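You operate a simulated robot arm through the tools that you are given. There is no shell and no other tool.

The job below is to be done with a simulated two-armed robot. You get a single attempt, and the scene is never put back.

Task
Latch the open bottle in the steel ring and pump 2 shots of water into it.
Fine: swing the spout back over the drip tray. Set down upright: what you pick out.

The check looks at the end state, three seconds after you hand in, the way a careful person would. Anything else that was tipped, shoved, dropped, spilled or broken makes it a failure.

Robot
Two 7-joint arms with fingered hands on one trunk that stands fixed in place. Base frame: the origin is at the foot of the trunk, x ahead of it, y to its left, z up. Readings come in mm, degrees, newtons and seconds.
The left shoulder is at [42, 163, 1061], the right one opposite. Each reaches about 1215 mm from its shoulder. Payload 4 kg a hand.
The TCP of each hand is the grasp point between the finger pads, 36 mm short of the fingertips. In the tool frame z runs along the fingers and y along their closing line. The gripper opens to 124 mm; its body begins 42 mm behind the TCP. The gripper is a hand of 4 fingers: y runs from the thumb to the fingers, the wrist lies at [-15, -99, -189] in the tool frame.
Orientation is told as [roll, pitch, yaw] about the base's x, y, z axes, in that order, counted from this pose: with the fingers straight down and the wrist toward the robot, the tool's x, y and z point along [0, 1, 0], [1, 0, 0] and [0, 0, -1] of the base frame.

Tools
- The arms move only by the tool nudge_tool. It takes "left_plan", "right_plan" or both (then of equal length, played together; a hand with none holds still); each is a list of rows, each a list of 6 numbers: the shift along the tool's x, y, z in units of 50 mm (1.0 is 50 mm), then the turn, a rotation vector about the tool's x, y, z in units of 6 degrees (1.0 is 6 degrees). In form: [[dx, dy, dz, ax, ay, az], ...]. A call has 1 to 20 rows; each row shifts and turns the commanded pose from where the row before left it, along the tool's axes as they then stand. A call with a number of a shift or a turn outside -1 to 1 is refused whole. Each row takes 0.2 s and may step no farther than 50 mm and 8.6 degrees from the row before; otherwise, the whole call is refused. Where a pose cannot be reached the arm comes as near as it can. A force on the tool above 60 N (or 10 N above the force at the start of the call, whichever is more), or a blocked arm, ends the call early, and 0.2 s more pass. In this call time passes only in rows, and 0.2 s behind the last. It gives the time, the measured TCP pose, the force on the tool (base axes), the opening and the grip force at its end, in the units of the frame above (readings bear some noise), with the torque about the TCP (base axes, N m) and any sound that the robot's microphone picked up, and new pictures: "pictures" is both (left out), scene, wrist or none (wrist: the cameras of the hands that moved).
- Cameras (640 x 400 px; columns grow to the right, rows downward): "scene" is now at [150.8, -28.7, 1326.3]; the picture's right is [-0.29, -0.96, 0.04], its down [-0.22, 0.02, -0.98] and it looks along [0.93, -0.29, -0.22] (base axes); focal length 274 px, centre (320, 200). "left" rides on the left gripper at [-75, -86, -123] in its tool frame; the picture's right is [-0.70, -0.34, 0.63], its down [0.64, -0.68, 0.35] and it looks along [0.32, 0.65, 0.69] (tool axes); focal length 275 px, centre (320, 200). "right" rides on the right gripper at [75, -86, -123] in its tool frame; the picture's right is [-0.70, 0.34, -0.63], its down [-0.65, -0.68, 0.35] and it looks along [-0.32, 0.65, 0.69] (tool axes); focal length 275 px, centre (320, 200). There is no depth. A picture from a camera that has moved, and an enlarged one, comes with that camera's place and axes in the base frame and with its lens.
- lift_body(by): moves the trunk up (or, below 0, down) by that many mm; the arms and the scene camera ride with it, the base frame stays. It gives what a move gives, with no picture.
- set_fingers(index, middle, ring, thumb_bend, thumb_turn, hand): sets how far each is bent, from 0 (flat) to 1 (curled in); at 0.3 the hand is open as for a grip, at 0.7 the pads meet at the TCP. One left out holds its place. A second passes; each finger stops where it meets its share of the squeeze, and holds until it gets a number again. It is the only way to open and close the hand. It gives what a move gives, with no picture; readings hold the bend of each and the force on the fingers (four entries, about 0 where the hand has none), thumb and palm. thumb_turn goes from beside the hand (0) to across from the fingers (1), as for a grip.
- head_to(pan, tilt): turns the head with the scene camera to pan (to the left, within 86 degrees either way) and tilt (down, from -29 to 69), counted from straight ahead of the robot (the tilt from the chest, where the trunk bows). It gives what a move gives, and a new picture of the scene camera.
- inspect(camera, box): a new picture of the part [left, top, right, bottom] of that camera's present view, enlarged. The clock stands still meanwhile.
- job_done(): hands the job in; it is judged then, once.

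Places have to be worked out from the pictures, the camera data and where the tool is seen. Open the grippers and draw the arms clear of the work before you hand the job in, unless the task says otherwise.

The tools are called after "Request:" as a command line: name --argument value ..., lists and objects as JSON in quotes. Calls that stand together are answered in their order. nudge_tool: Moves the arms, as the interface text tells. Its arguments: {"type":"object","properties":{"left_plan":{"type":"array"},"right_plan":{"type":"array"},"pictures":{"type":"string","enum":["both","scene","wrist","none"]}},"required":[]} The other tools are called the same way: lift_body (by) moves the trunk up or down; set_fingers (index, middle, ring, thumb_bend, thumb_turn, hand) moves the fingers one by one; head_to (pan, tilt) turns the head that bears the scene camera; inspect (camera, box) takes an enlarged picture of a part of a camera's view; job_done () hands the job in.

At the start:

```text
time: 0.0
left_eef_pos: [791.7, 220.8, 1359.9]
left_ee_rot: [0.0, 0.0, 0.0]
left_wrist_force: [0.9, 0.6, -0.4]
left_wrist_torque: [-0.04, 0.01, 0.02]
left_opening: 123.6
left_grasp_force: 0.0
left_shape: jaw
left_bend: [0.3, 0.3, 0.3, 0.3, 0.98]
left_finger forces: [0.0, 0.0, 0.0, 0.0, 0.0, 0.0]
right_eef_pos: [506.3, -377.1, 1276.0]
right_ee_rot: [0.0, 0.1, 0.0]
right_wrist_force: [0.5, 0.2, -0.5]
right_wrist_torque: [-0.01, 0.02, -0.03]
right_opening: 123.8
right_grasp_force: 0.1
right_shape: jaw
right_bend: [0.3, 0.3, 0.3, 0.3, 0.98]
right_finger forces: [0.0, 0.1, 0.1, 0.0, 0.0, 0.0]
trunk travel left (down, up): [-225.0, 253.0]
head pan, tilt (commanded): [-17.0, 4.0]
```

scene: 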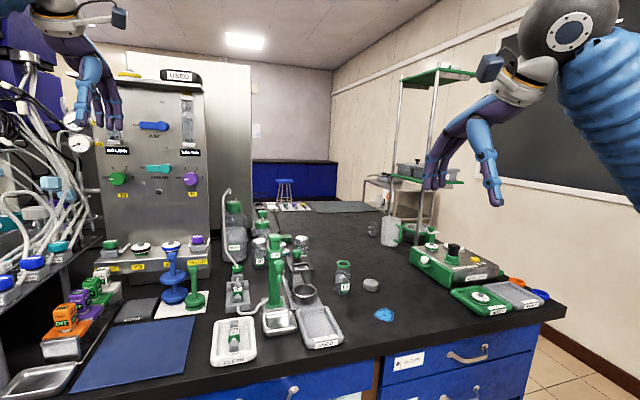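
right: 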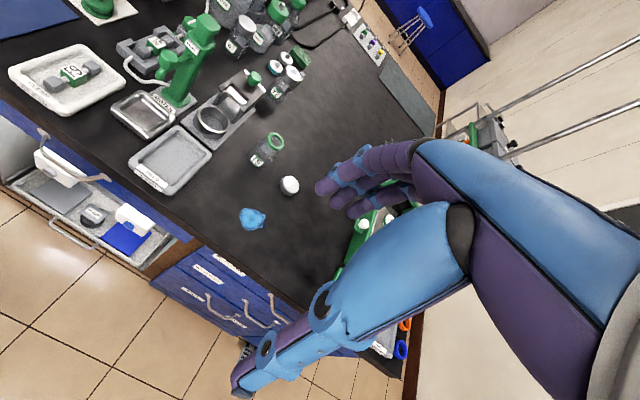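
left: 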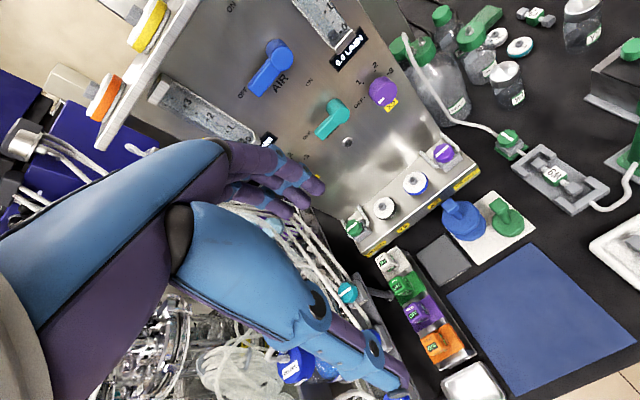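

I start by looking closer at the work area: the pump with its tray, the ring and the open bottle.

Request:
inspect --camera "scene" --box '[200, 180, 400, 380]'

Request:
inspect --camera "right" --box '[80, 0, 340, 240]'

Request:
inspect --camera "scene" --box '[340, 180, 560, 340]'

```text
2.00 times, centred on (300, 280) of scene
camera zoom: at [150.8, -28.7, 1326.3], right [-0.29, -0.96, 0.04], down [-0.22, 0.02, -0.98], along [0.93, -0.29, -0.22], focal length 547 px, centre (360, 40)
```

zoom: 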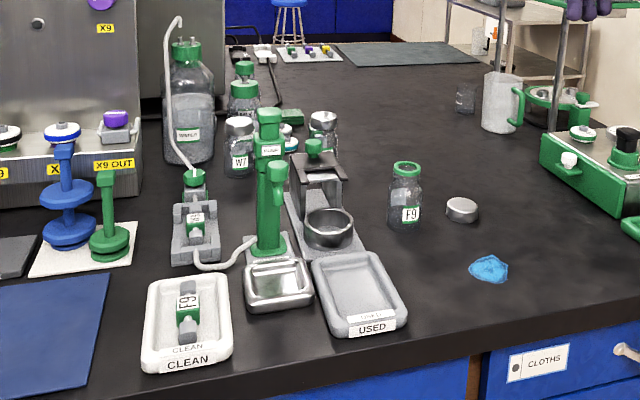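

```text
1.67 times, centred on (210, 120) of right
camera zoom: at [420.7, -301.7, 1399.2], right [0.34, -0.7, 0.63], down [-0.68, -0.65, -0.34], along [0.65, -0.32, -0.69], focal length 459 px, centre (503, 333)
```

zoom: 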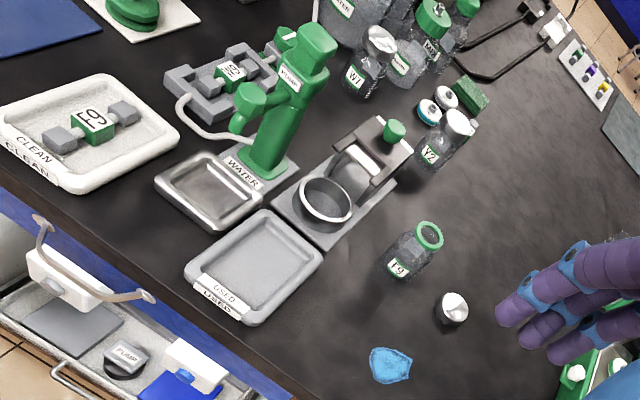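

```text
2.50 times, centred on (450, 260) of scene
camera zoom: at [150.8, -28.7, 1326.3], right [-0.29, -0.96, 0.04], down [-0.22, 0.02, -0.98], along [0.93, -0.29, -0.22], focal length 684 px, centre (-5, 50)
```

zoom: 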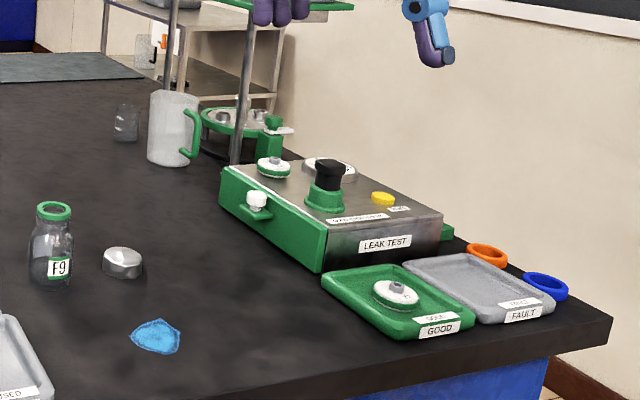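

The open bottle seems to be F9, with its cap lying beside it; I want more detail of the ring stand, the pump and the other bottles.

Request:
inspect --camera "scene" --box '[255, 220, 355, 320]'

Request:
inspect --camera "right" --box '[140, 0, 260, 140]'

Request:
inspect --camera "right" --box '[200, 0, 320, 120]'

Request:
inspect --camera "scene" --box '[210, 180, 320, 260]'

Request:
inspect --camera "right" --box '[220, 110, 320, 240]'

```text
4.00 times, centred on (305, 270) of scene
camera zoom: at [150.8, -28.7, 1326.3], right [-0.29, -0.96, 0.04], down [-0.22, 0.02, -0.98], along [0.93, -0.29, -0.22], focal length 1094 px, centre (380, -80)
```

zoom: 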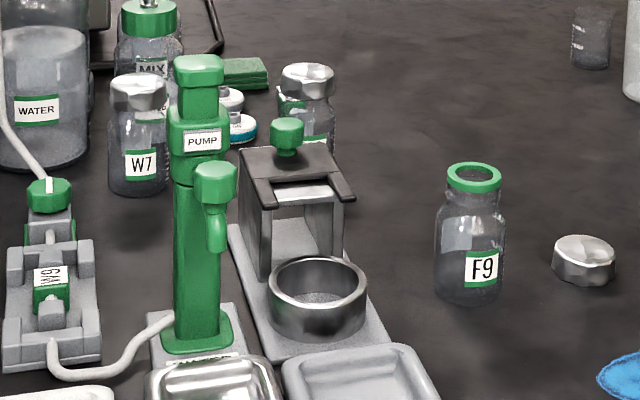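

```text
2.86 times, centred on (200, 70) of right
camera zoom: at [420.7, -301.7, 1399.2], right [0.34, -0.7, 0.63], down [-0.68, -0.65, -0.34], along [0.65, -0.32, -0.69], focal length 786 px, centre (663, 571)
```

zoom: 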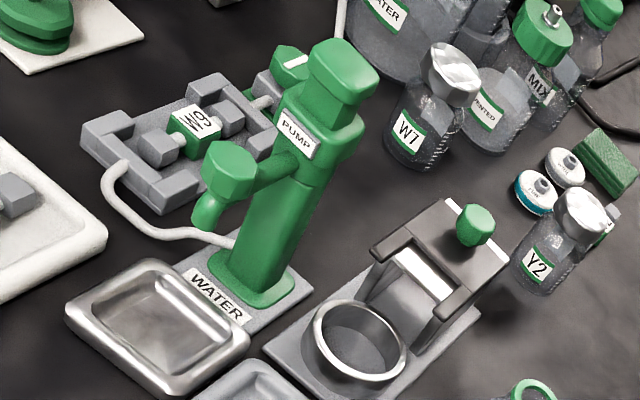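

```text
3.33 times, centred on (260, 60) of right
camera zoom: at [420.7, -301.7, 1399.2], right [0.34, -0.7, 0.63], down [-0.68, -0.65, -0.34], along [0.65, -0.32, -0.69], focal length 918 px, centre (520, 667)
```

zoom: 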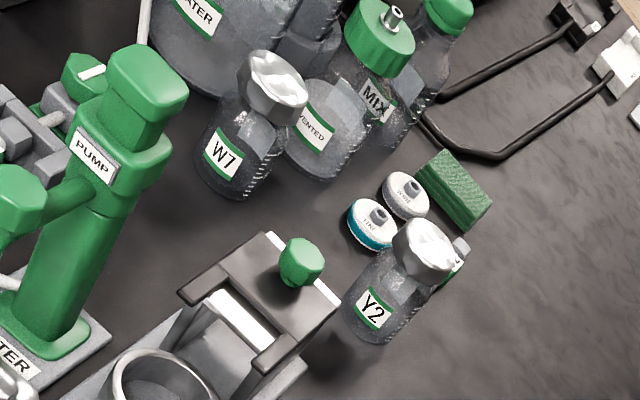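

```text
5.00 times, centred on (265, 220) of scene
camera zoom: at [150.8, -28.7, 1326.3], right [-0.29, -0.96, 0.04], down [-0.22, 0.02, -0.98], along [0.93, -0.29, -0.22], focal length 1368 px, centre (595, 100)
```

zoom: 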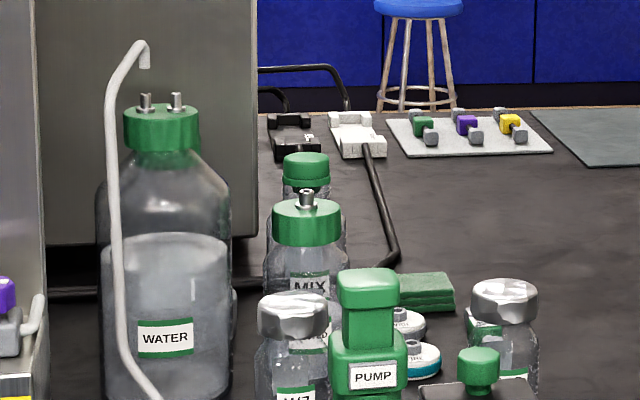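

```text
3.08 times, centred on (270, 175) of right
camera zoom: at [420.7, -301.7, 1399.2], right [0.34, -0.7, 0.63], down [-0.68, -0.65, -0.34], along [0.65, -0.32, -0.69], focal length 847 px, centre (474, 277)
```

zoom: 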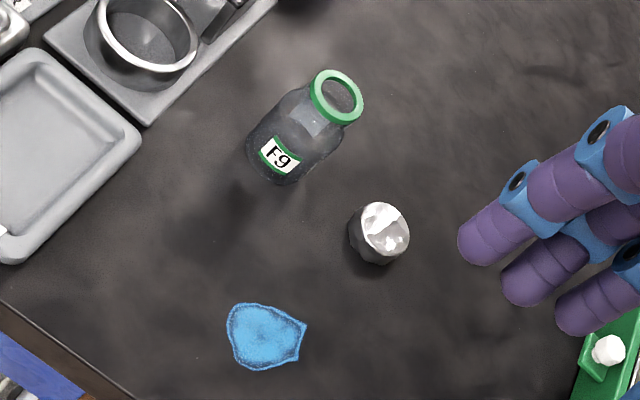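

The images suggest table height around z=800, F9 near (925,-368), ring near (923,-231) and the pump to the left of the ring. I zoom in harder to read the latch and spout mechanisms.

Request:
inspect --camera "scene" --box '[280, 245, 340, 310]'

Request:
inspect --camera "right" --box '[185, 60, 265, 140]'

Request:
inspect --camera "right" --box '[110, 10, 220, 130]'

Request:
inspect --camera "scene" --box '[250, 225, 310, 345]'

Request:
inspect --camera "scene" --box '[200, 180, 270, 380]'

Request:
inspect --camera "left" --box '[380, 0, 640, 280]'

```text
6.15 times, centred on (310, 278) of scene
camera zoom: at [150.8, -28.7, 1326.3], right [-0.29, -0.96, 0.04], down [-0.22, 0.02, -0.98], along [0.93, -0.29, -0.22], focal length 1684 px, centre (382, -277)
```

zoom: 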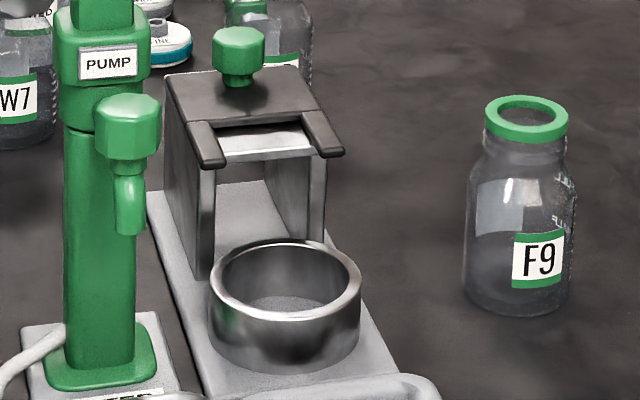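

```text
5.00 times, centred on (225, 100) of right
camera zoom: at [420.7, -301.7, 1399.2], right [0.34, -0.7, 0.63], down [-0.68, -0.65, -0.34], along [0.65, -0.32, -0.69], focal length 1376 px, centre (795, 700)
```

zoom: 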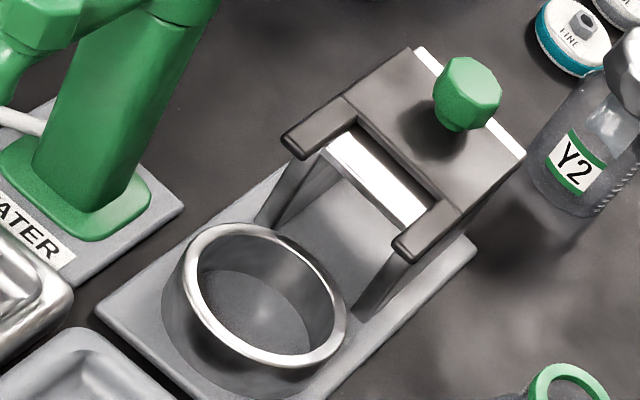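

```text
3.33 times, centred on (165, 70) of right
camera zoom: at [420.7, -301.7, 1399.2], right [0.34, -0.7, 0.63], down [-0.68, -0.65, -0.34], along [0.65, -0.32, -0.69], focal length 918 px, centre (837, 633)
```

zoom: 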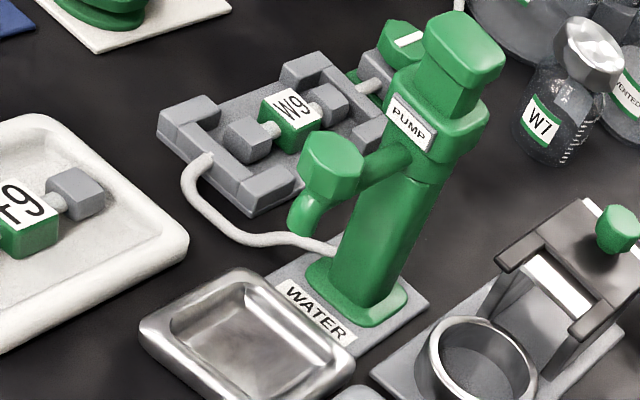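

```text
3.33 times, centred on (280, 285) of scene
camera zoom: at [150.8, -28.7, 1326.3], right [-0.29, -0.96, 0.04], down [-0.22, 0.02, -0.98], along [0.93, -0.29, -0.22], focal length 912 px, centre (453, -83)
```

zoom: 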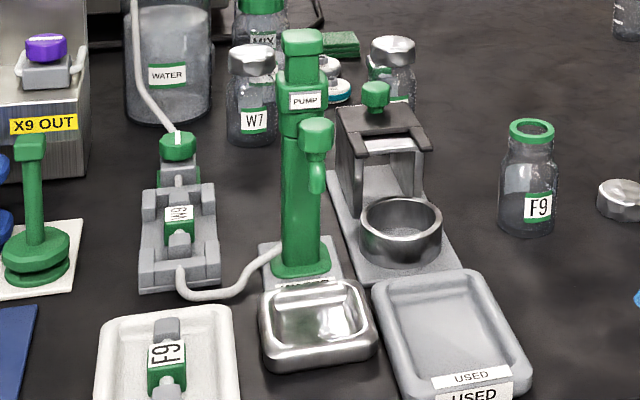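

```text
2.00 times, centred on (235, 280) of scene
camera zoom: at [150.8, -28.7, 1326.3], right [-0.29, -0.96, 0.04], down [-0.22, 0.02, -0.98], along [0.93, -0.29, -0.22], focal length 547 px, centre (490, 40)
```

zoom: 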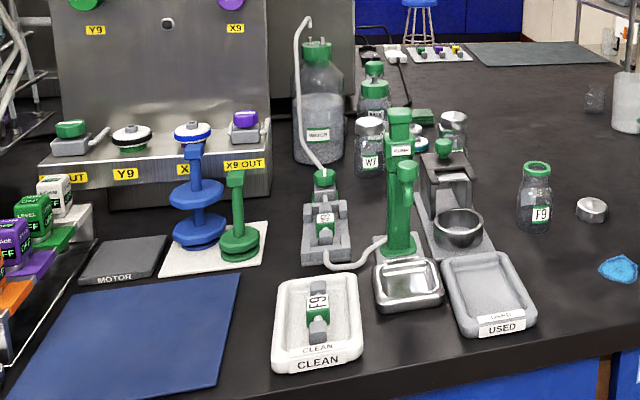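

```text
1.43 times, centred on (510, 140) of left
camera zoom: at [705.6, 145.3, 1482.6], right [-0.34, -0.7, -0.63], down [-0.68, 0.64, -0.35], along [0.65, 0.32, -0.69], focal length 393 px, centre (49, 286)
```

zoom: 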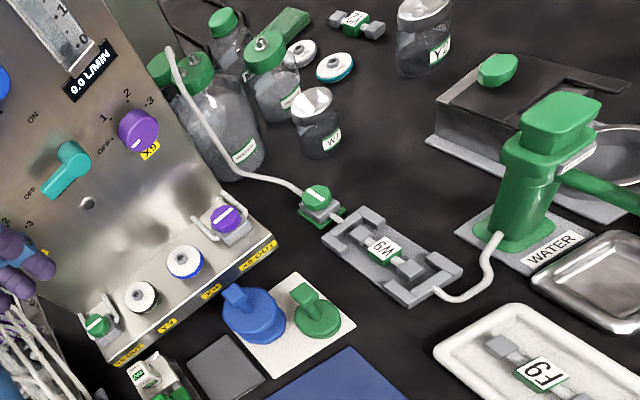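

Rough fixes: table z≈850, ring rim about (863,-214,883), F9 collar about (887,-345,942), fork of the slide latch at z≈930, spout tip about (770,-123,971) on a pump column near (858,-125). I look at the hands' own shape and the valve on the water line.

Request:
inspect --camera "scene" --box '[400, 40, 560, 220]'

Request:
inspect --camera "scene" --box '[30, 0, 160, 150]'

Request:
inspect --camera "left" --box '[480, 100, 620, 240]'

Request:
inspect --camera "scene" --box '[215, 180, 265, 320]'

```text
2.22 times, centred on (480, 130) of scene
camera zoom: at [150.8, -28.7, 1326.3], right [-0.29, -0.96, 0.04], down [-0.22, 0.02, -0.98], along [0.93, -0.29, -0.22], focal length 608 px, centre (-36, 356)
```

zoom: 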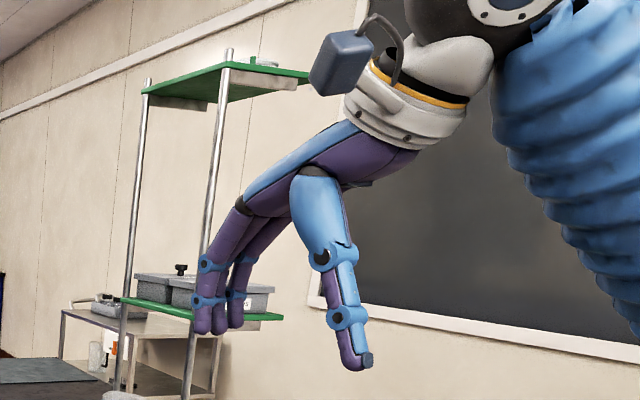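

```text
2.67 times, centred on (95, 75) of scene
camera zoom: at [150.8, -28.7, 1326.3], right [-0.29, -0.96, 0.04], down [-0.22, 0.02, -0.98], along [0.93, -0.29, -0.22], focal length 730 px, centre (920, 533)
```

zoom: 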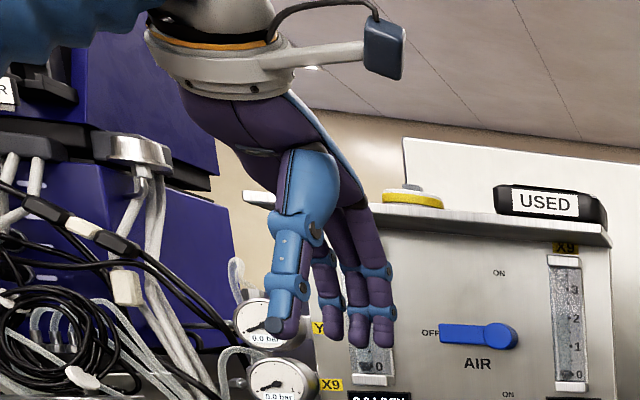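

```text
2.86 times, centred on (550, 170) of left
camera zoom: at [705.6, 145.3, 1482.6], right [-0.34, -0.7, -0.63], down [-0.68, 0.64, -0.35], along [0.65, 0.32, -0.69], focal length 786 px, centre (-337, 286)
```

zoom: 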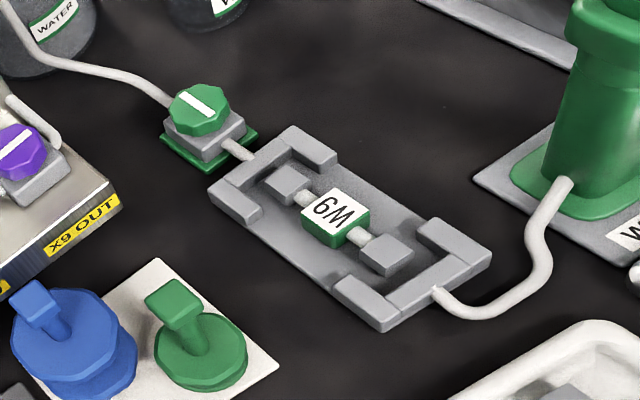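

```text
2.86 times, centred on (240, 250) of scene
camera zoom: at [150.8, -28.7, 1326.3], right [-0.29, -0.96, 0.04], down [-0.22, 0.02, -0.98], along [0.93, -0.29, -0.22], focal length 782 px, centre (549, 57)
```

zoom: 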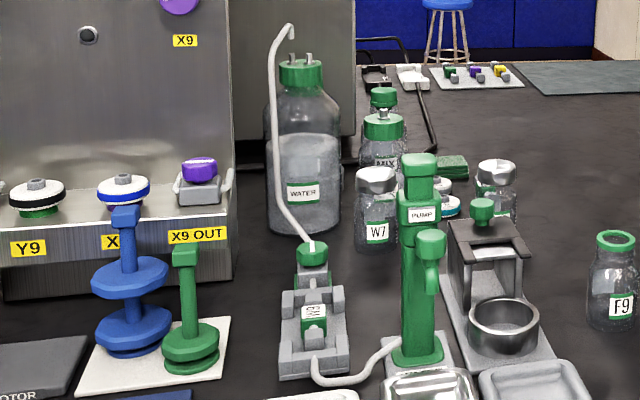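

The line valve stripe lies along the flow (open), so the job is bottle, slide-latch, spout, pump. I'll turn the right hand by yaw +90 so its closing line is along base y (keeps fingers off the latch prongs), staying high above the table.

Request:
nudge_tool --right_plan '[[0, 0, 0, 0, 0, -1], [0, 0, 0, 0, 0, -1], [0, 0, 0, 0, 0, -1], [0, 0, 0, 0, 0, -1], [0, 0, 0, 0, 0, -1], [0, 0, 0, 0, 0, -1], [0, 0, 0, 0, 0, -1], [0, 0, 0, 0, 0, -1], [0, 0, 0, 0, 0, -1], [0, 0, 0, 0, 0, -1], [0, 0, 0, 0, 0, -1], [0, 0, 0, 0, 0, -1], [0, 0, 0, 0, 0, -1], [0, 0, 0, 0, 0, -1], [0, 0, 0, 0, 0, -1]]' --pictures "both"

```text
time: 3.2
left_eef_pos: [792.7, 220.4, 1359.2]
left_ee_rot: [0.0, 0.0, 0.1]
left_wrist_force: [0.7, -0.1, 0.6]
left_wrist_torque: [-0.04, 0.05, 0.0]
left_opening: 123.5
left_grasp_force: 0.1
left_shape: jaw
left_bend: [0.3, 0.3, 0.3, 0.3, 0.98]
left_finger forces: [0.0, 0.0, 0.1, 0.1, 0.0, 0.0]
right_eef_pos: [506.6, -376.3, 1275.8]
right_ee_rot: [0.2, -0.1, 90.1]
right_wrist_force: [-0.1, -0.5, 0.2]
right_wrist_torque: [0.0, -0.03, -0.01]
right_opening: 123.8
right_grasp_force: 0.0
right_shape: jaw
right_bend: [0.3, 0.3, 0.3, 0.3, 0.98]
right_finger forces: [0.1, 0.0, 0.1, 0.1, 0.0, 0.0]
trunk travel left (down, up): [-225.0, 253.0]
head pan, tilt (commanded): [-17.0, 4.0]
camera scene: at [150.8, -28.6, 1326.3], right [-0.29, -0.96, 0.04], down [-0.22, 0.02, -0.98], along [0.93, -0.29, -0.22], focal length 274 px, centre (320, 200)
camera right: at [431.5, -462.0, 1399.0], right [0.7, 0.34, 0.63], down [0.65, -0.68, -0.35], along [0.31, 0.65, -0.69], focal length 275 px, centre (320, 200)
```

scene: 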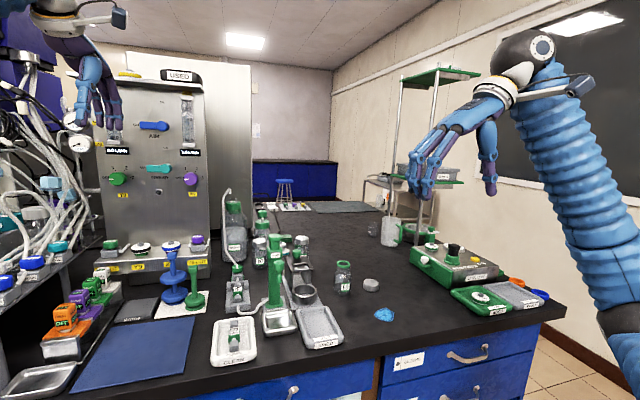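
right: 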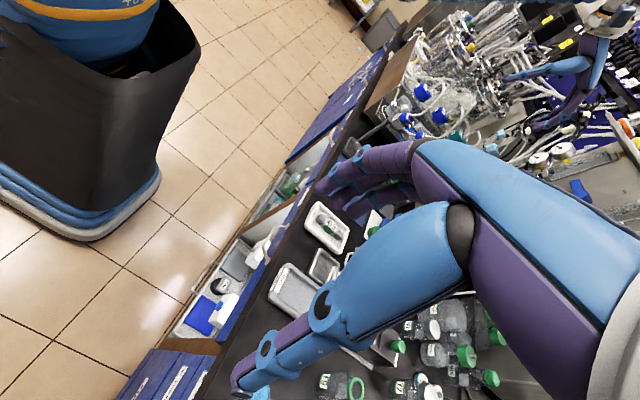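

Yaw is now 90. I move forward to above F9 at about (879,-345) and down to z≈1070, still about 130 mm above the bottle's top with the TCP.

Request:
nudge_tool --right_plan '[[-0.93, 0.08, 0, 0, 0, 0], [-0.93, 0.08, 0, 0, 0, 0], [-0.93, 0.08, 0, 0, 0, 0], [-0.93, 0.08, 0, 0, 0, 0], [-0.93, 0.08, 0, 0, 0, 0], [-0.93, 0.08, 0, 0, 0, 0], [-0.93, 0.08, 0, 0, 0, 0], [-0.93, 0.08, 0, 0, 0, 0], [0, 0, 1, 0, 0, 0], [0, 0, 1, 0, 0, 0], [0, 0, 1, 0, 0, 0], [0, 0, 1, 0, 0, 0]]' --pictures "both"

```text
time: 5.8
left_eef_pos: [793.2, 219.7, 1358.2]
left_ee_rot: [0.1, 0.1, 0.0]
left_wrist_force: [0.5, -0.3, -0.3]
left_wrist_torque: [-0.01, -0.03, -0.03]
left_opening: 123.5
left_grasp_force: 0.1
left_shape: jaw
left_bend: [0.3, 0.3, 0.3, 0.3, 0.98]
left_finger forces: [0.0, 0.0, 0.0, 0.0, 0.0, 0.0]
right_eef_pos: [879.5, -346.5, 1074.4]
right_ee_rot: [0.1, 0.0, 90.0]
right_wrist_force: [-0.1, -0.5, -0.4]
right_wrist_torque: [0.01, 0.0, 0.03]
right_opening: 124.0
right_grasp_force: 0.0
right_shape: jaw
right_bend: [0.3, 0.3, 0.3, 0.3, 0.98]
right_finger forces: [0.0, 0.0, 0.0, 0.0, 0.1, 0.0]
trunk travel left (down, up): [-225.0, 253.0]
head pan, tilt (commanded): [-17.0, 4.0]
camera scene: at [152.2, -29.1, 1325.8], right [-0.29, -0.96, 0.04], down [-0.22, 0.02, -0.98], along [0.93, -0.29, -0.22], focal length 274 px, centre (320, 200)
camera right: at [804.8, -431.8, 1197.2], right [0.7, 0.34, 0.63], down [0.64, -0.68, -0.35], along [0.31, 0.65, -0.69], focal length 275 px, centre (320, 200)
```

scene: 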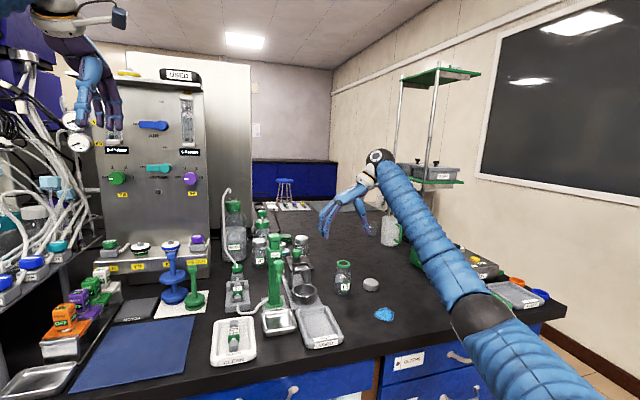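
right: 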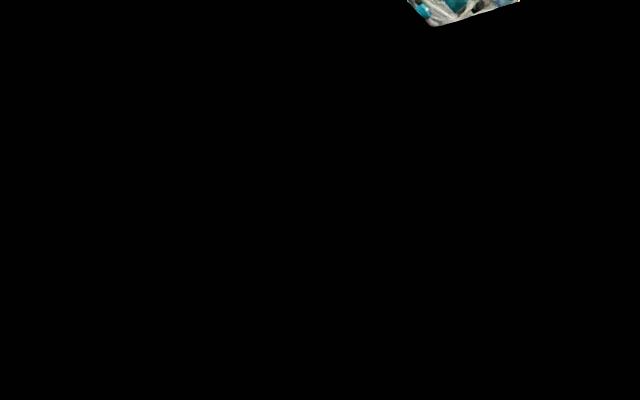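

The right wrist picture is almost all black, as if something dark is right before its lens; I check the scene picture around the hand.

Request:
inspect --camera "scene" --box '[300, 130, 440, 310]'

Request:
inspect --camera "right" --box '[0, 0, 640, 400]'

```text
2.22 times, centred on (370, 220) of scene
camera zoom: at [152.2, -29.1, 1325.8], right [-0.29, -0.96, 0.04], down [-0.22, 0.02, -0.98], along [0.93, -0.29, -0.22], focal length 608 px, centre (209, 156)
```

zoom: 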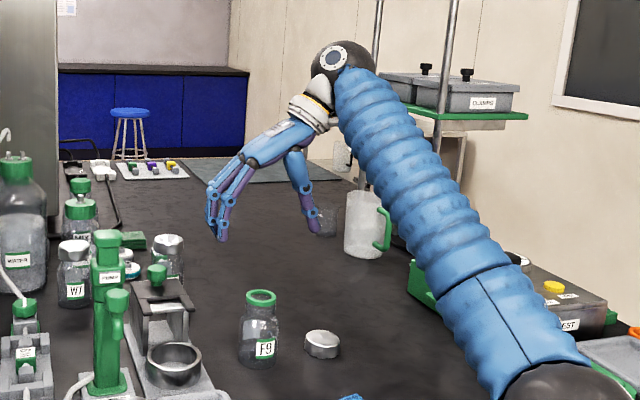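

```text
1.00 times, centred on (320, 200) of right (not enlarged: the box is as wide or as high as the picture)
camera zoom: at [804.8, -431.8, 1197.2], right [0.7, 0.34, 0.63], down [0.64, -0.68, -0.35], along [0.31, 0.65, -0.69], focal length 275 px, centre (320, 200)
```

zoom: 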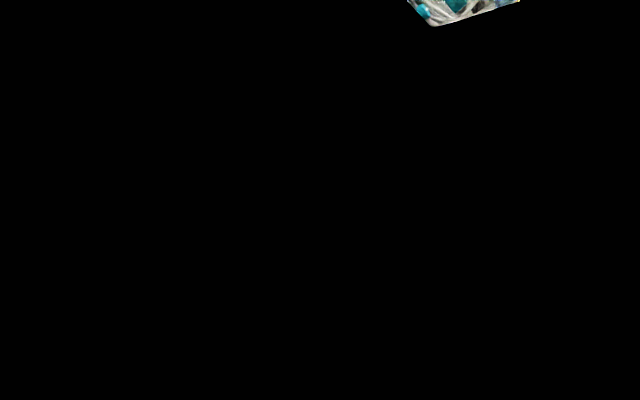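

The forearm shell covers the right wrist lens in this pose, so I'll work from zoomed scene pictures (the TCP projects where I see it). Refined fixes: F9 axis (890,-343), its top 944; I lower to z≈980 over it and check.

Request:
nudge_tool --right_plan '[[-0.21, 0.07, 0.9, 0, 0, 0], [0, 0, 0.95, 0, 0, 0]]' --pictures "none"

Request:
inspect --camera "scene" --box '[310, 210, 410, 310]'

Request:
inspect --camera "left" --box '[440, 0, 640, 200]'

```text
time: 6.4
left_eef_pos: [792.6, 219.4, 1359.5]
left_ee_rot: [0.0, 0.1, 0.1]
left_wrist_force: [0.8, 0.2, 0.1]
left_wrist_torque: [-0.01, 0.0, 0.0]
left_opening: 123.4
left_grasp_force: 0.1
left_shape: jaw
left_bend: [0.3, 0.3, 0.3, 0.3, 0.98]
left_finger forces: [0.1, 0.1, 0.0, 0.1, 0.1, 0.0]
right_eef_pos: [889.2, -342.0, 981.1]
right_ee_rot: [0.0, -0.1, 90.0]
right_wrist_force: [0.2, -0.3, -0.4]
right_wrist_torque: [0.01, 0.01, -0.01]
right_opening: 123.7
right_grasp_force: 0.1
right_shape: jaw
right_bend: [0.3, 0.3, 0.3, 0.3, 0.98]
right_finger forces: [0.0, 0.0, 0.0, 0.0, 0.1, 0.1]
trunk travel left (down, up): [-225.0, 253.0]
head pan, tilt (commanded): [-17.0, 4.0]
```

```text
4.00 times, centred on (360, 260) of scene
camera zoom: at [151.1, -29.0, 1326.1], right [-0.29, -0.96, 0.04], down [-0.22, 0.02, -0.98], along [0.93, -0.29, -0.22], focal length 1094 px, centre (160, -40)
```

zoom: 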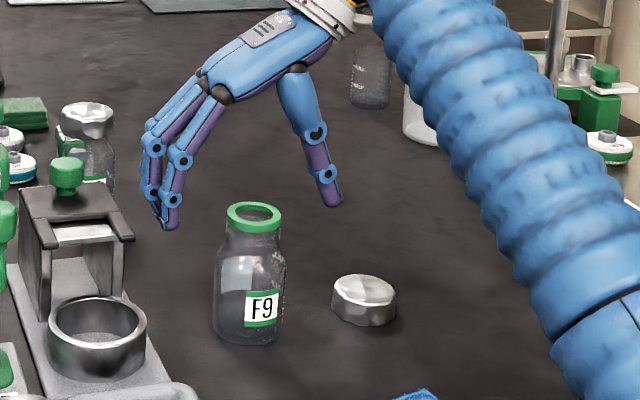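

```text
2.00 times, centred on (540, 100) of left
camera zoom: at [706.1, 144.8, 1482.2], right [-0.34, -0.7, -0.63], down [-0.68, 0.64, -0.35], along [0.65, 0.32, -0.69], focal length 551 px, centre (-120, 400)
```

zoom: 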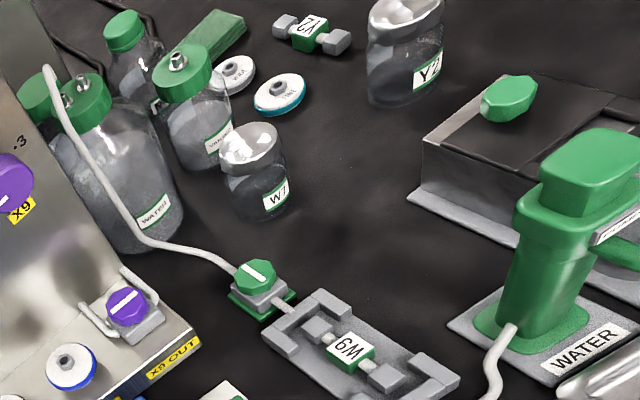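

The hand straddles the bottle evenly (collar pixel sits right under the projected TCP). I lower to TCP z≈921 so the tips are about 36 mm above the table.

Request:
nudge_tool --right_plan '[[0, -0.02, 0.6, 0, 0, 0], [0, 0, 0.6, 0, 0, 0]]' --pictures "none"

Request:
inspect --camera "scene" --box '[310, 210, 410, 310]'

```text
time: 7.0
left_eef_pos: [791.9, 220.8, 1360.1]
left_ee_rot: [0.0, -0.1, -0.1]
left_wrist_force: [-0.6, -1.3, 0.4]
left_wrist_torque: [-0.02, 0.02, -0.01]
left_opening: 123.6
left_grasp_force: 0.0
left_shape: jaw
left_bend: [0.3, 0.3, 0.3, 0.3, 0.98]
left_finger forces: [0.0, 0.0, 0.0, 0.1, 0.0, 0.0]
right_eef_pos: [889.0, -343.3, 922.3]
right_ee_rot: [0.0, 0.1, 90.1]
right_wrist_force: [0.4, -0.2, -0.1]
right_wrist_torque: [-0.01, 0.01, 0.04]
right_opening: 123.8
right_grasp_force: 0.1
right_shape: jaw
right_bend: [0.3, 0.3, 0.3, 0.3, 0.98]
right_finger forces: [0.0, 0.0, 0.0, 0.0, 0.0, 0.1]
trunk travel left (down, up): [-225.0, 253.0]
head pan, tilt (commanded): [-17.0, 4.0]
```

```text
4.00 times, centred on (360, 260) of scene
camera zoom: at [150.9, -28.6, 1326.2], right [-0.29, -0.96, 0.04], down [-0.22, 0.02, -0.98], along [0.93, -0.29, -0.22], focal length 1094 px, centre (160, -40)
```

zoom: 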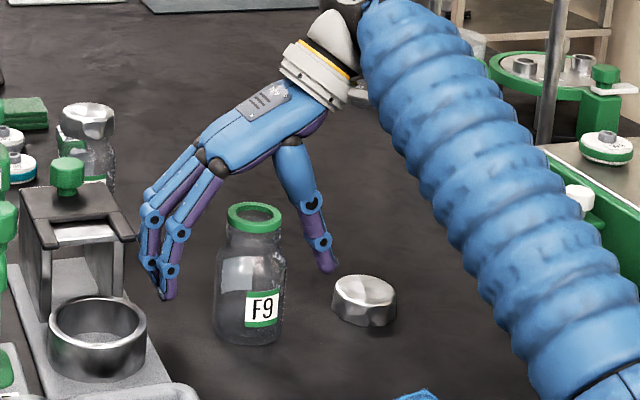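

Hand is around the bottle with tips clear of the table and the cap. I pre-close to 0.47 to bring the pads near the glass before squeezing.

Request:
set_fingers --hand "right" --index 0.47 --middle 0.47 --ring 0.47 --thumb_bend 0.47

Request:
inspect --camera "scene" --box '[320, 225, 390, 295]'

```text
time: 8.0
left_eef_pos: [791.2, 219.8, 1359.6]
left_ee_rot: [0.0, 0.0, -0.1]
left_wrist_force: [0.5, -0.3, 0.2]
left_wrist_torque: [0.02, -0.02, -0.02]
left_opening: 123.6
left_grasp_force: 0.0
left_shape: jaw
left_bend: [0.3, 0.3, 0.3, 0.3, 0.98]
left_finger forces: [0.0, 0.1, 0.0, 0.0, 0.1, 0.0]
right_eef_pos: [891.3, -343.3, 922.2]
right_ee_rot: [0.2, 0.0, 90.0]
right_wrist_force: [1.0, -0.7, -0.2]
right_wrist_torque: [0.01, 0.01, -0.01]
right_opening: 71.9
right_grasp_force: 0.3
right_shape: fingers
right_bend: [0.47, 0.47, 0.47, 0.47, 0.98]
right_finger forces: [0.0, 0.0, 0.0, 0.1, 0.4, 0.0]
trunk travel left (down, up): [-225.0, 253.0]
head pan, tilt (commanded): [-17.0, 4.0]
```

```text
5.71 times, centred on (355, 260) of scene
camera zoom: at [150.9, -28.6, 1326.3], right [-0.29, -0.96, 0.04], down [-0.22, 0.02, -0.98], along [0.93, -0.29, -0.22], focal length 1564 px, centre (120, -143)
```

zoom: 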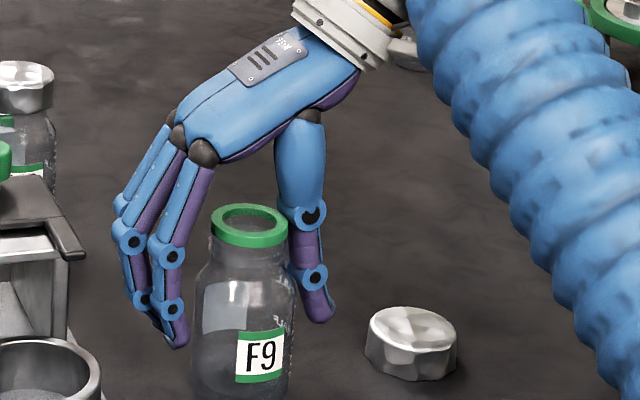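

Pads are now about 72 mm apart with the thumb almost touching and the bottle undisturbed. I close onto the glass.

Request:
set_fingers --hand "right" --index 0.54 --middle 0.54 --ring 0.54 --thumb_bend 0.5

Request:
inspect --camera "scene" --box '[320, 225, 390, 295]'

```text
time: 9.0
left_eef_pos: [792.3, 220.3, 1360.6]
left_ee_rot: [0.1, 0.0, 0.0]
left_wrist_force: [-0.8, -0.4, 0.1]
left_wrist_torque: [0.01, 0.0, 0.0]
left_opening: 123.7
left_grasp_force: 0.1
left_shape: jaw
left_bend: [0.3, 0.3, 0.3, 0.3, 0.98]
left_finger forces: [0.0, 0.0, 0.1, 0.0, 0.1, 0.0]
right_eef_pos: [889.4, -342.6, 923.0]
right_ee_rot: [0.1, 0.0, 90.0]
right_wrist_force: [0.7, 0.2, 1.6]
right_wrist_torque: [0.11, 0.02, 0.01]
right_opening: 62.3
right_grasp_force: 4.2
right_shape: fingers
right_bend: [0.52, 0.53, 0.54, 0.5, 0.97]
right_finger forces: [2.5, 1.1, 0.1, 0.0, 3.8, 0.1]
trunk travel left (down, up): [-225.0, 253.0]
head pan, tilt (commanded): [-17.0, 4.0]
```

```text
5.71 times, centred on (355, 260) of scene
camera zoom: at [150.8, -28.5, 1326.3], right [-0.29, -0.96, 0.04], down [-0.22, 0.02, -0.98], along [0.93, -0.29, -0.22], focal length 1564 px, centre (120, -143)
```

zoom: 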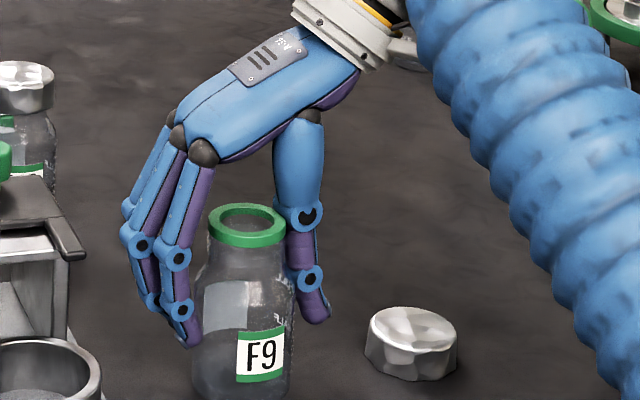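

Thumb, index and middle touch with light force; I firm the grip.

Request:
set_fingers --hand "right" --index 0.62 --middle 0.62 --ring 0.62 --thumb_bend 0.6

Request:
inspect --camera "scene" --box '[320, 225, 390, 295]'

```text
time: 10.0
left_eef_pos: [790.4, 220.9, 1361.0]
left_ee_rot: [0.0, 0.0, 0.0]
left_wrist_force: [0.7, 0.1, 0.5]
left_wrist_torque: [0.01, 0.03, -0.04]
left_opening: 123.8
left_grasp_force: 0.2
left_shape: jaw
left_bend: [0.3, 0.3, 0.3, 0.3, 0.98]
left_finger forces: [0.1, 0.1, 0.0, 0.1, 0.1, 0.0]
right_eef_pos: [889.8, -344.1, 924.1]
right_ee_rot: [-0.1, 0.0, 90.0]
right_wrist_force: [3.1, -0.8, 11.3]
right_wrist_torque: [0.2, -0.07, -0.01]
right_opening: 61.6
right_grasp_force: 17.7
right_shape: fingers
right_bend: [0.52, 0.54, 0.62, 0.55, 0.97]
right_finger forces: [8.3, 7.1, 0.1, 0.0, 20.1, 0.0]
trunk travel left (down, up): [-225.0, 253.0]
head pan, tilt (commanded): [-17.0, 4.0]
```

```text
5.71 times, centred on (355, 260) of scene
camera zoom: at [150.2, -28.4, 1326.4], right [-0.29, -0.96, 0.04], down [-0.22, 0.02, -0.98], along [0.93, -0.29, -0.21], focal length 1564 px, centre (120, -143)
```

zoom: 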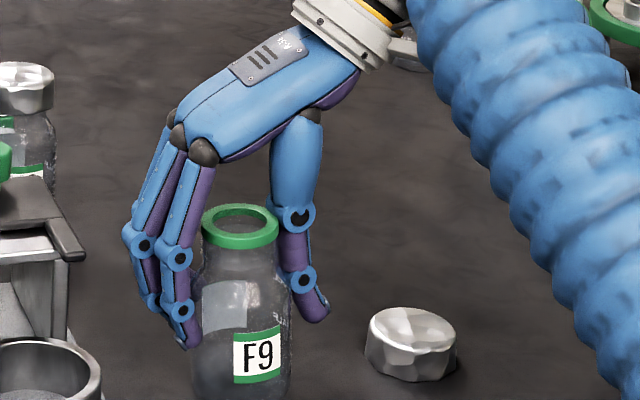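

Grip force is now about 18 N, with some upward reaction (11 N) and the collar moved a few px left. I check whether the bottle still stands upright.

Request:
inspect --camera "scene" --box '[325, 240, 385, 310]'

```text
5.71 times, centred on (355, 275) of scene
camera zoom: at [150.2, -28.4, 1326.4], right [-0.29, -0.96, 0.04], down [-0.22, 0.02, -0.98], along [0.93, -0.29, -0.21], focal length 1564 px, centre (120, -229)
```

zoom: 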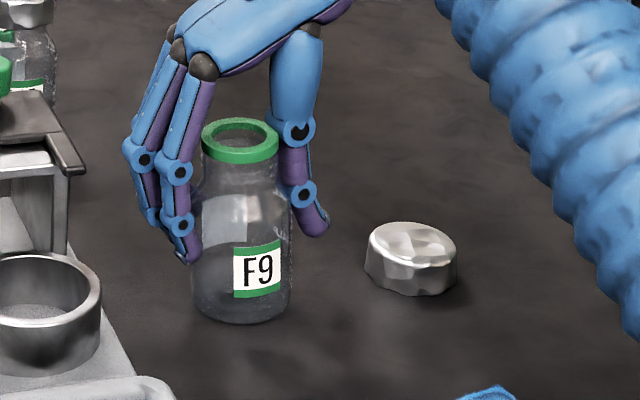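

The thumb presses high on the shoulder while the fingertips hold lower, which tips the bottle a little. I ease off, roll the hand about 10° so both sides stand parallel to the glass, and re-close.

Request:
set_fingers --hand "right" --index 0.46 --middle 0.46 --ring 0.46 --thumb_bend 0.44

Request:
nudge_tool --right_plan '[[0, 0, 0, -0.85, 0, 0], [0, 0, 0, -0.85, 0, 0]]' --pictures "none"

Request:
inspect --camera "scene" --box '[320, 230, 390, 300]'

```text
time: 11.0
left_eef_pos: [792.2, 220.1, 1360.8]
left_ee_rot: [-0.1, 0.1, 0.0]
left_wrist_force: [-0.3, 0.0, 0.2]
left_wrist_torque: [0.04, 0.01, 0.03]
left_opening: 123.9
left_grasp_force: 0.0
left_shape: jaw
left_bend: [0.3, 0.3, 0.3, 0.3, 0.98]
left_finger forces: [0.1, 0.0, 0.1, 0.0, 0.0, 0.0]
right_eef_pos: [889.6, -343.8, 922.5]
right_ee_rot: [0.0, 0.0, 90.0]
right_wrist_force: [-0.6, 0.9, 0.0]
right_wrist_torque: [-0.02, 0.01, 0.0]
right_opening: 77.6
right_grasp_force: 0.0
right_shape: fingers
right_bend: [0.46, 0.46, 0.46, 0.44, 0.97]
right_finger forces: [0.1, 0.1, 0.0, 0.0, 0.0, 0.1]
trunk travel left (down, up): [-225.0, 253.0]
head pan, tilt (commanded): [-17.0, 4.0]
```

```text
time: 11.6
left_eef_pos: [791.8, 221.3, 1361.1]
left_ee_rot: [0.0, 0.1, 0.1]
left_wrist_force: [0.4, 0.3, -0.3]
left_wrist_torque: [0.03, 0.01, 0.04]
left_opening: 123.9
left_grasp_force: 0.2
left_shape: jaw
left_bend: [0.3, 0.3, 0.3, 0.3, 0.98]
left_finger forces: [0.0, 0.1, 0.0, 0.0, 0.0, 0.0]
right_eef_pos: [890.0, -343.1, 921.9]
right_ee_rot: [0.1, -10.4, 90.1]
right_wrist_force: [0.4, 0.6, -0.8]
right_wrist_torque: [0.02, -0.01, 0.0]
right_opening: 77.6
right_grasp_force: 0.0
right_shape: fingers
right_bend: [0.46, 0.46, 0.46, 0.44, 0.97]
right_finger forces: [0.0, 0.1, 0.0, 0.0, 0.0, 0.0]
trunk travel left (down, up): [-225.0, 253.0]
head pan, tilt (commanded): [-17.0, 4.0]
```

```text
5.71 times, centred on (355, 265) of scene
camera zoom: at [151.1, -28.6, 1326.2], right [-0.29, -0.96, 0.04], down [-0.22, 0.02, -0.98], along [0.93, -0.29, -0.22], focal length 1564 px, centre (120, -171)
```

zoom: 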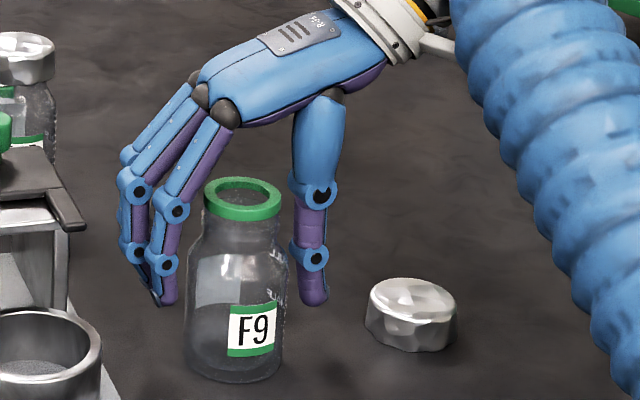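

Thumb and fingers now stand parallel to the glass and the bottle is centered between them. I close again.

Request:
set_fingers --hand "right" --index 0.54 --middle 0.54 --ring 0.56 --thumb_bend 0.52

Request:
inspect --camera "scene" --box '[320, 230, 390, 300]'

```text
time: 12.6
left_eef_pos: [793.0, 219.8, 1360.2]
left_ee_rot: [-0.1, 0.0, 0.0]
left_wrist_force: [0.6, 0.3, -0.1]
left_wrist_torque: [0.0, 0.02, 0.0]
left_opening: 123.4
left_grasp_force: 0.0
left_shape: jaw
left_bend: [0.3, 0.3, 0.3, 0.3, 0.98]
left_finger forces: [0.1, 0.0, 0.1, 0.0, 0.1, 0.0]
right_eef_pos: [889.2, -343.0, 921.3]
right_ee_rot: [0.0, -10.2, 90.0]
right_wrist_force: [-0.5, 0.5, 0.7]
right_wrist_torque: [0.05, 0.01, 0.0]
right_opening: 60.0
right_grasp_force: 3.6
right_shape: fingers
right_bend: [0.52, 0.54, 0.56, 0.51, 0.97]
right_finger forces: [2.5, 0.5, 0.0, 0.0, 2.9, 0.1]
trunk travel left (down, up): [-225.0, 253.0]
head pan, tilt (commanded): [-17.0, 4.0]
```

```text
5.71 times, centred on (355, 265) of scene
camera zoom: at [150.8, -28.6, 1326.3], right [-0.29, -0.96, 0.04], down [-0.22, 0.02, -0.98], along [0.93, -0.29, -0.22], focal length 1564 px, centre (120, -171)
```

zoom: 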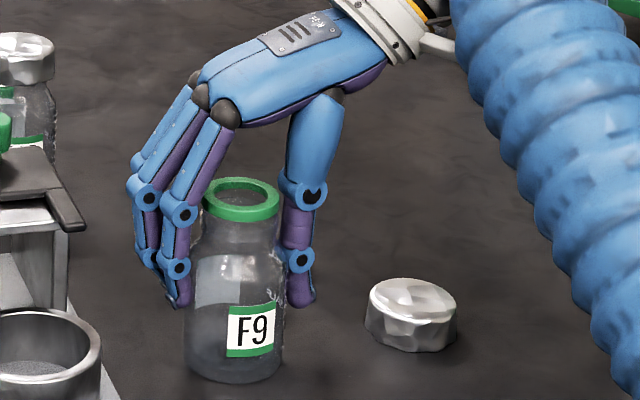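

Index and middle carry load but ring doesn't reach, hinting the bottle isn't centred along x under the fingers. I bring the left hand back and turn it so its wrist camera can look at the right hand and bottle from the other side.

Request:
nudge_tool --left_plan '[[-0.7, -0.7, 0, 0, 0, 0], [-0.7, -0.7, 0, 0, 0, 0], [-0.7, -0.7, 0, 0, 0, 0], [-0.7, -0.7, 0, 0, 0, 0], [0, 0, 0, 0, 0, 1], [0, 0, 0, 0, 0, 1], [0, 0, 0, 0, 0, 1], [0, 0, 0, 0, 0, 1], [0, 0, 0, 0, 0, 1], [0, 0, 0, 0, 0, 1], [0, 0, 0, 0, 0, 1], [0, 0, 0, 0, 0, 1], [0, 0, 0, 0, 0, 1], [0, 0, 0, 0, 0, 1], [0, 0, 0, 0, 0, 1], [0, 0, 0, 0, 0, 1], [0, 0, 0, 0, 0, 1], [0, 0, 0, 0, 0, 1], [0, 0, 0, 0, 0, 1]]' --pictures "both"

```text
time: 16.6
left_eef_pos: [652.0, 80.0, 1360.6]
left_ee_rot: [0.0, 0.0, -63.0]
left_wrist_force: [0.5, 0.1, -1.2]
left_wrist_torque: [0.0, -0.03, 0.0]
left_opening: 123.8
left_grasp_force: 0.0
left_shape: jaw
left_bend: [0.3, 0.3, 0.3, 0.3, 0.98]
left_finger forces: [0.1, 0.0, 0.0, 0.0, 0.1, 0.0]
left hand out of reach, approached as far as the arm can: row 15, 16, 17, 18, 19
right_eef_pos: [889.3, -342.2, 922.1]
right_ee_rot: [0.1, -10.1, 90.0]
right_wrist_force: [-0.3, 1.4, 0.0]
right_wrist_torque: [0.03, -0.01, -0.02]
right_opening: 59.6
right_grasp_force: 2.8
right_shape: fingers
right_bend: [0.52, 0.54, 0.56, 0.51, 0.97]
right_finger forces: [2.6, 0.4, 0.0, 0.1, 2.9, 0.0]
trunk travel left (down, up): [-225.0, 253.0]
head pan, tilt (commanded): [-17.0, 4.0]
camera scene: at [150.8, -28.7, 1326.2], right [-0.29, -0.96, 0.04], down [-0.22, 0.02, -0.98], along [0.93, -0.29, -0.22], focal length 274 px, centre (320, 200)
camera left: at [545.5, 122.5, 1482.7], right [-0.77, -0.02, -0.63], down [0.26, 0.9, -0.35], along [0.58, -0.44, -0.69], focal length 275 px, centre (320, 200)
```

scene: 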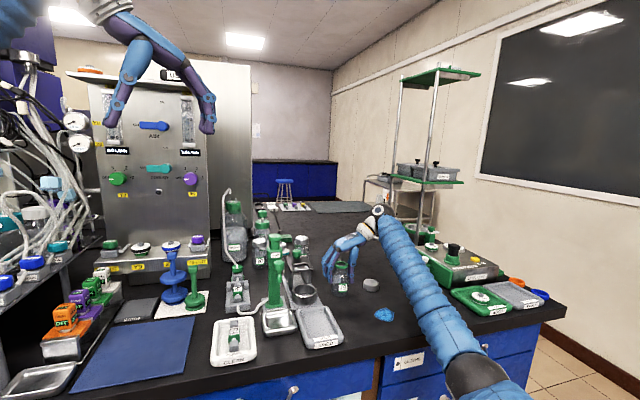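
left: 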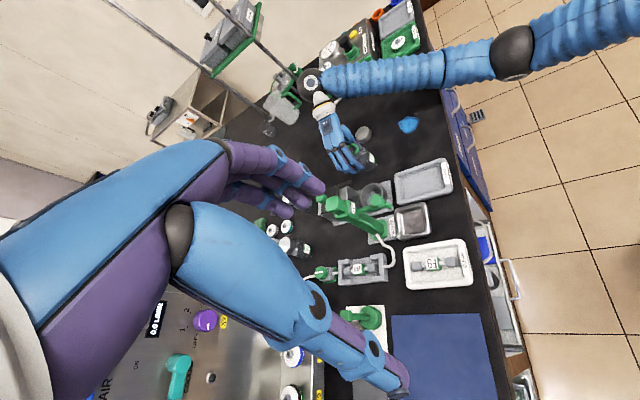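

Now the left wrist camera sees the hand and bottle from above-left. I zoom on them.

Request:
inspect --camera "left" --box '[310, 95, 430, 215]'

Request:
inspect --camera "left" --box '[330, 110, 390, 180]'

Request:
inspect --camera "left" --box '[310, 170, 430, 250]'

```text
3.33 times, centred on (370, 155) of left
camera zoom: at [545.5, 122.5, 1482.7], right [-0.77, -0.02, -0.63], down [0.26, 0.9, -0.35], along [0.58, -0.44, -0.69], focal length 918 px, centre (153, 350)
```

zoom: 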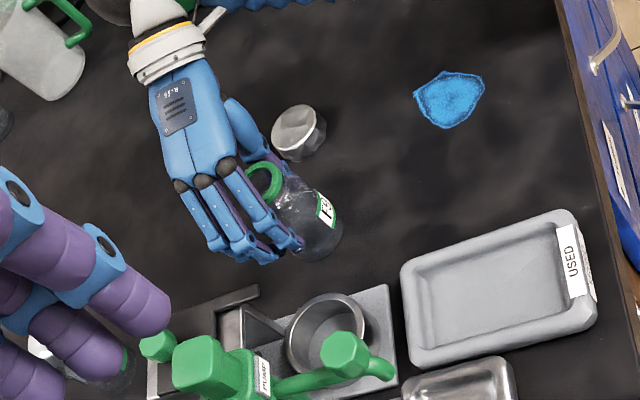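

```text
5.71 times, centred on (360, 145) of left
camera zoom: at [545.5, 122.5, 1482.7], right [-0.77, -0.02, -0.63], down [0.26, 0.9, -0.35], along [0.58, -0.44, -0.69], focal length 1573 px, centre (91, 514)
```

zoom: 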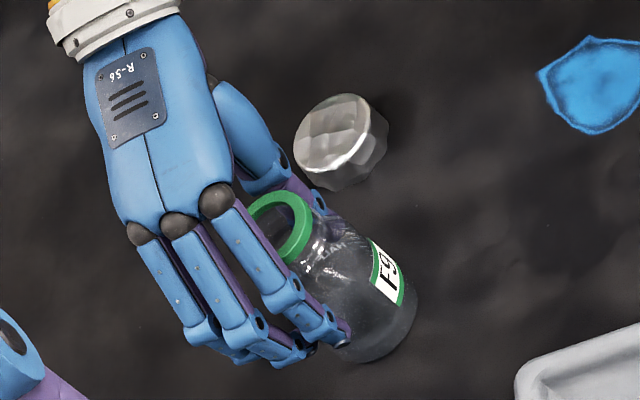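

```text
5.00 times, centred on (370, 210) of left
camera zoom: at [545.5, 122.5, 1482.7], right [-0.77, -0.02, -0.63], down [0.26, 0.9, -0.35], along [0.58, -0.44, -0.69], focal length 1376 px, centre (70, 150)
```

zoom: 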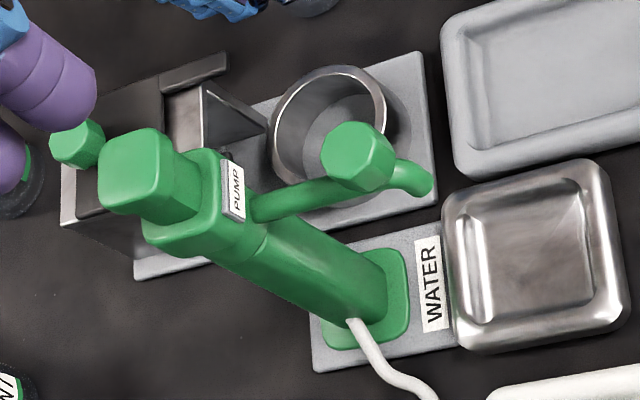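

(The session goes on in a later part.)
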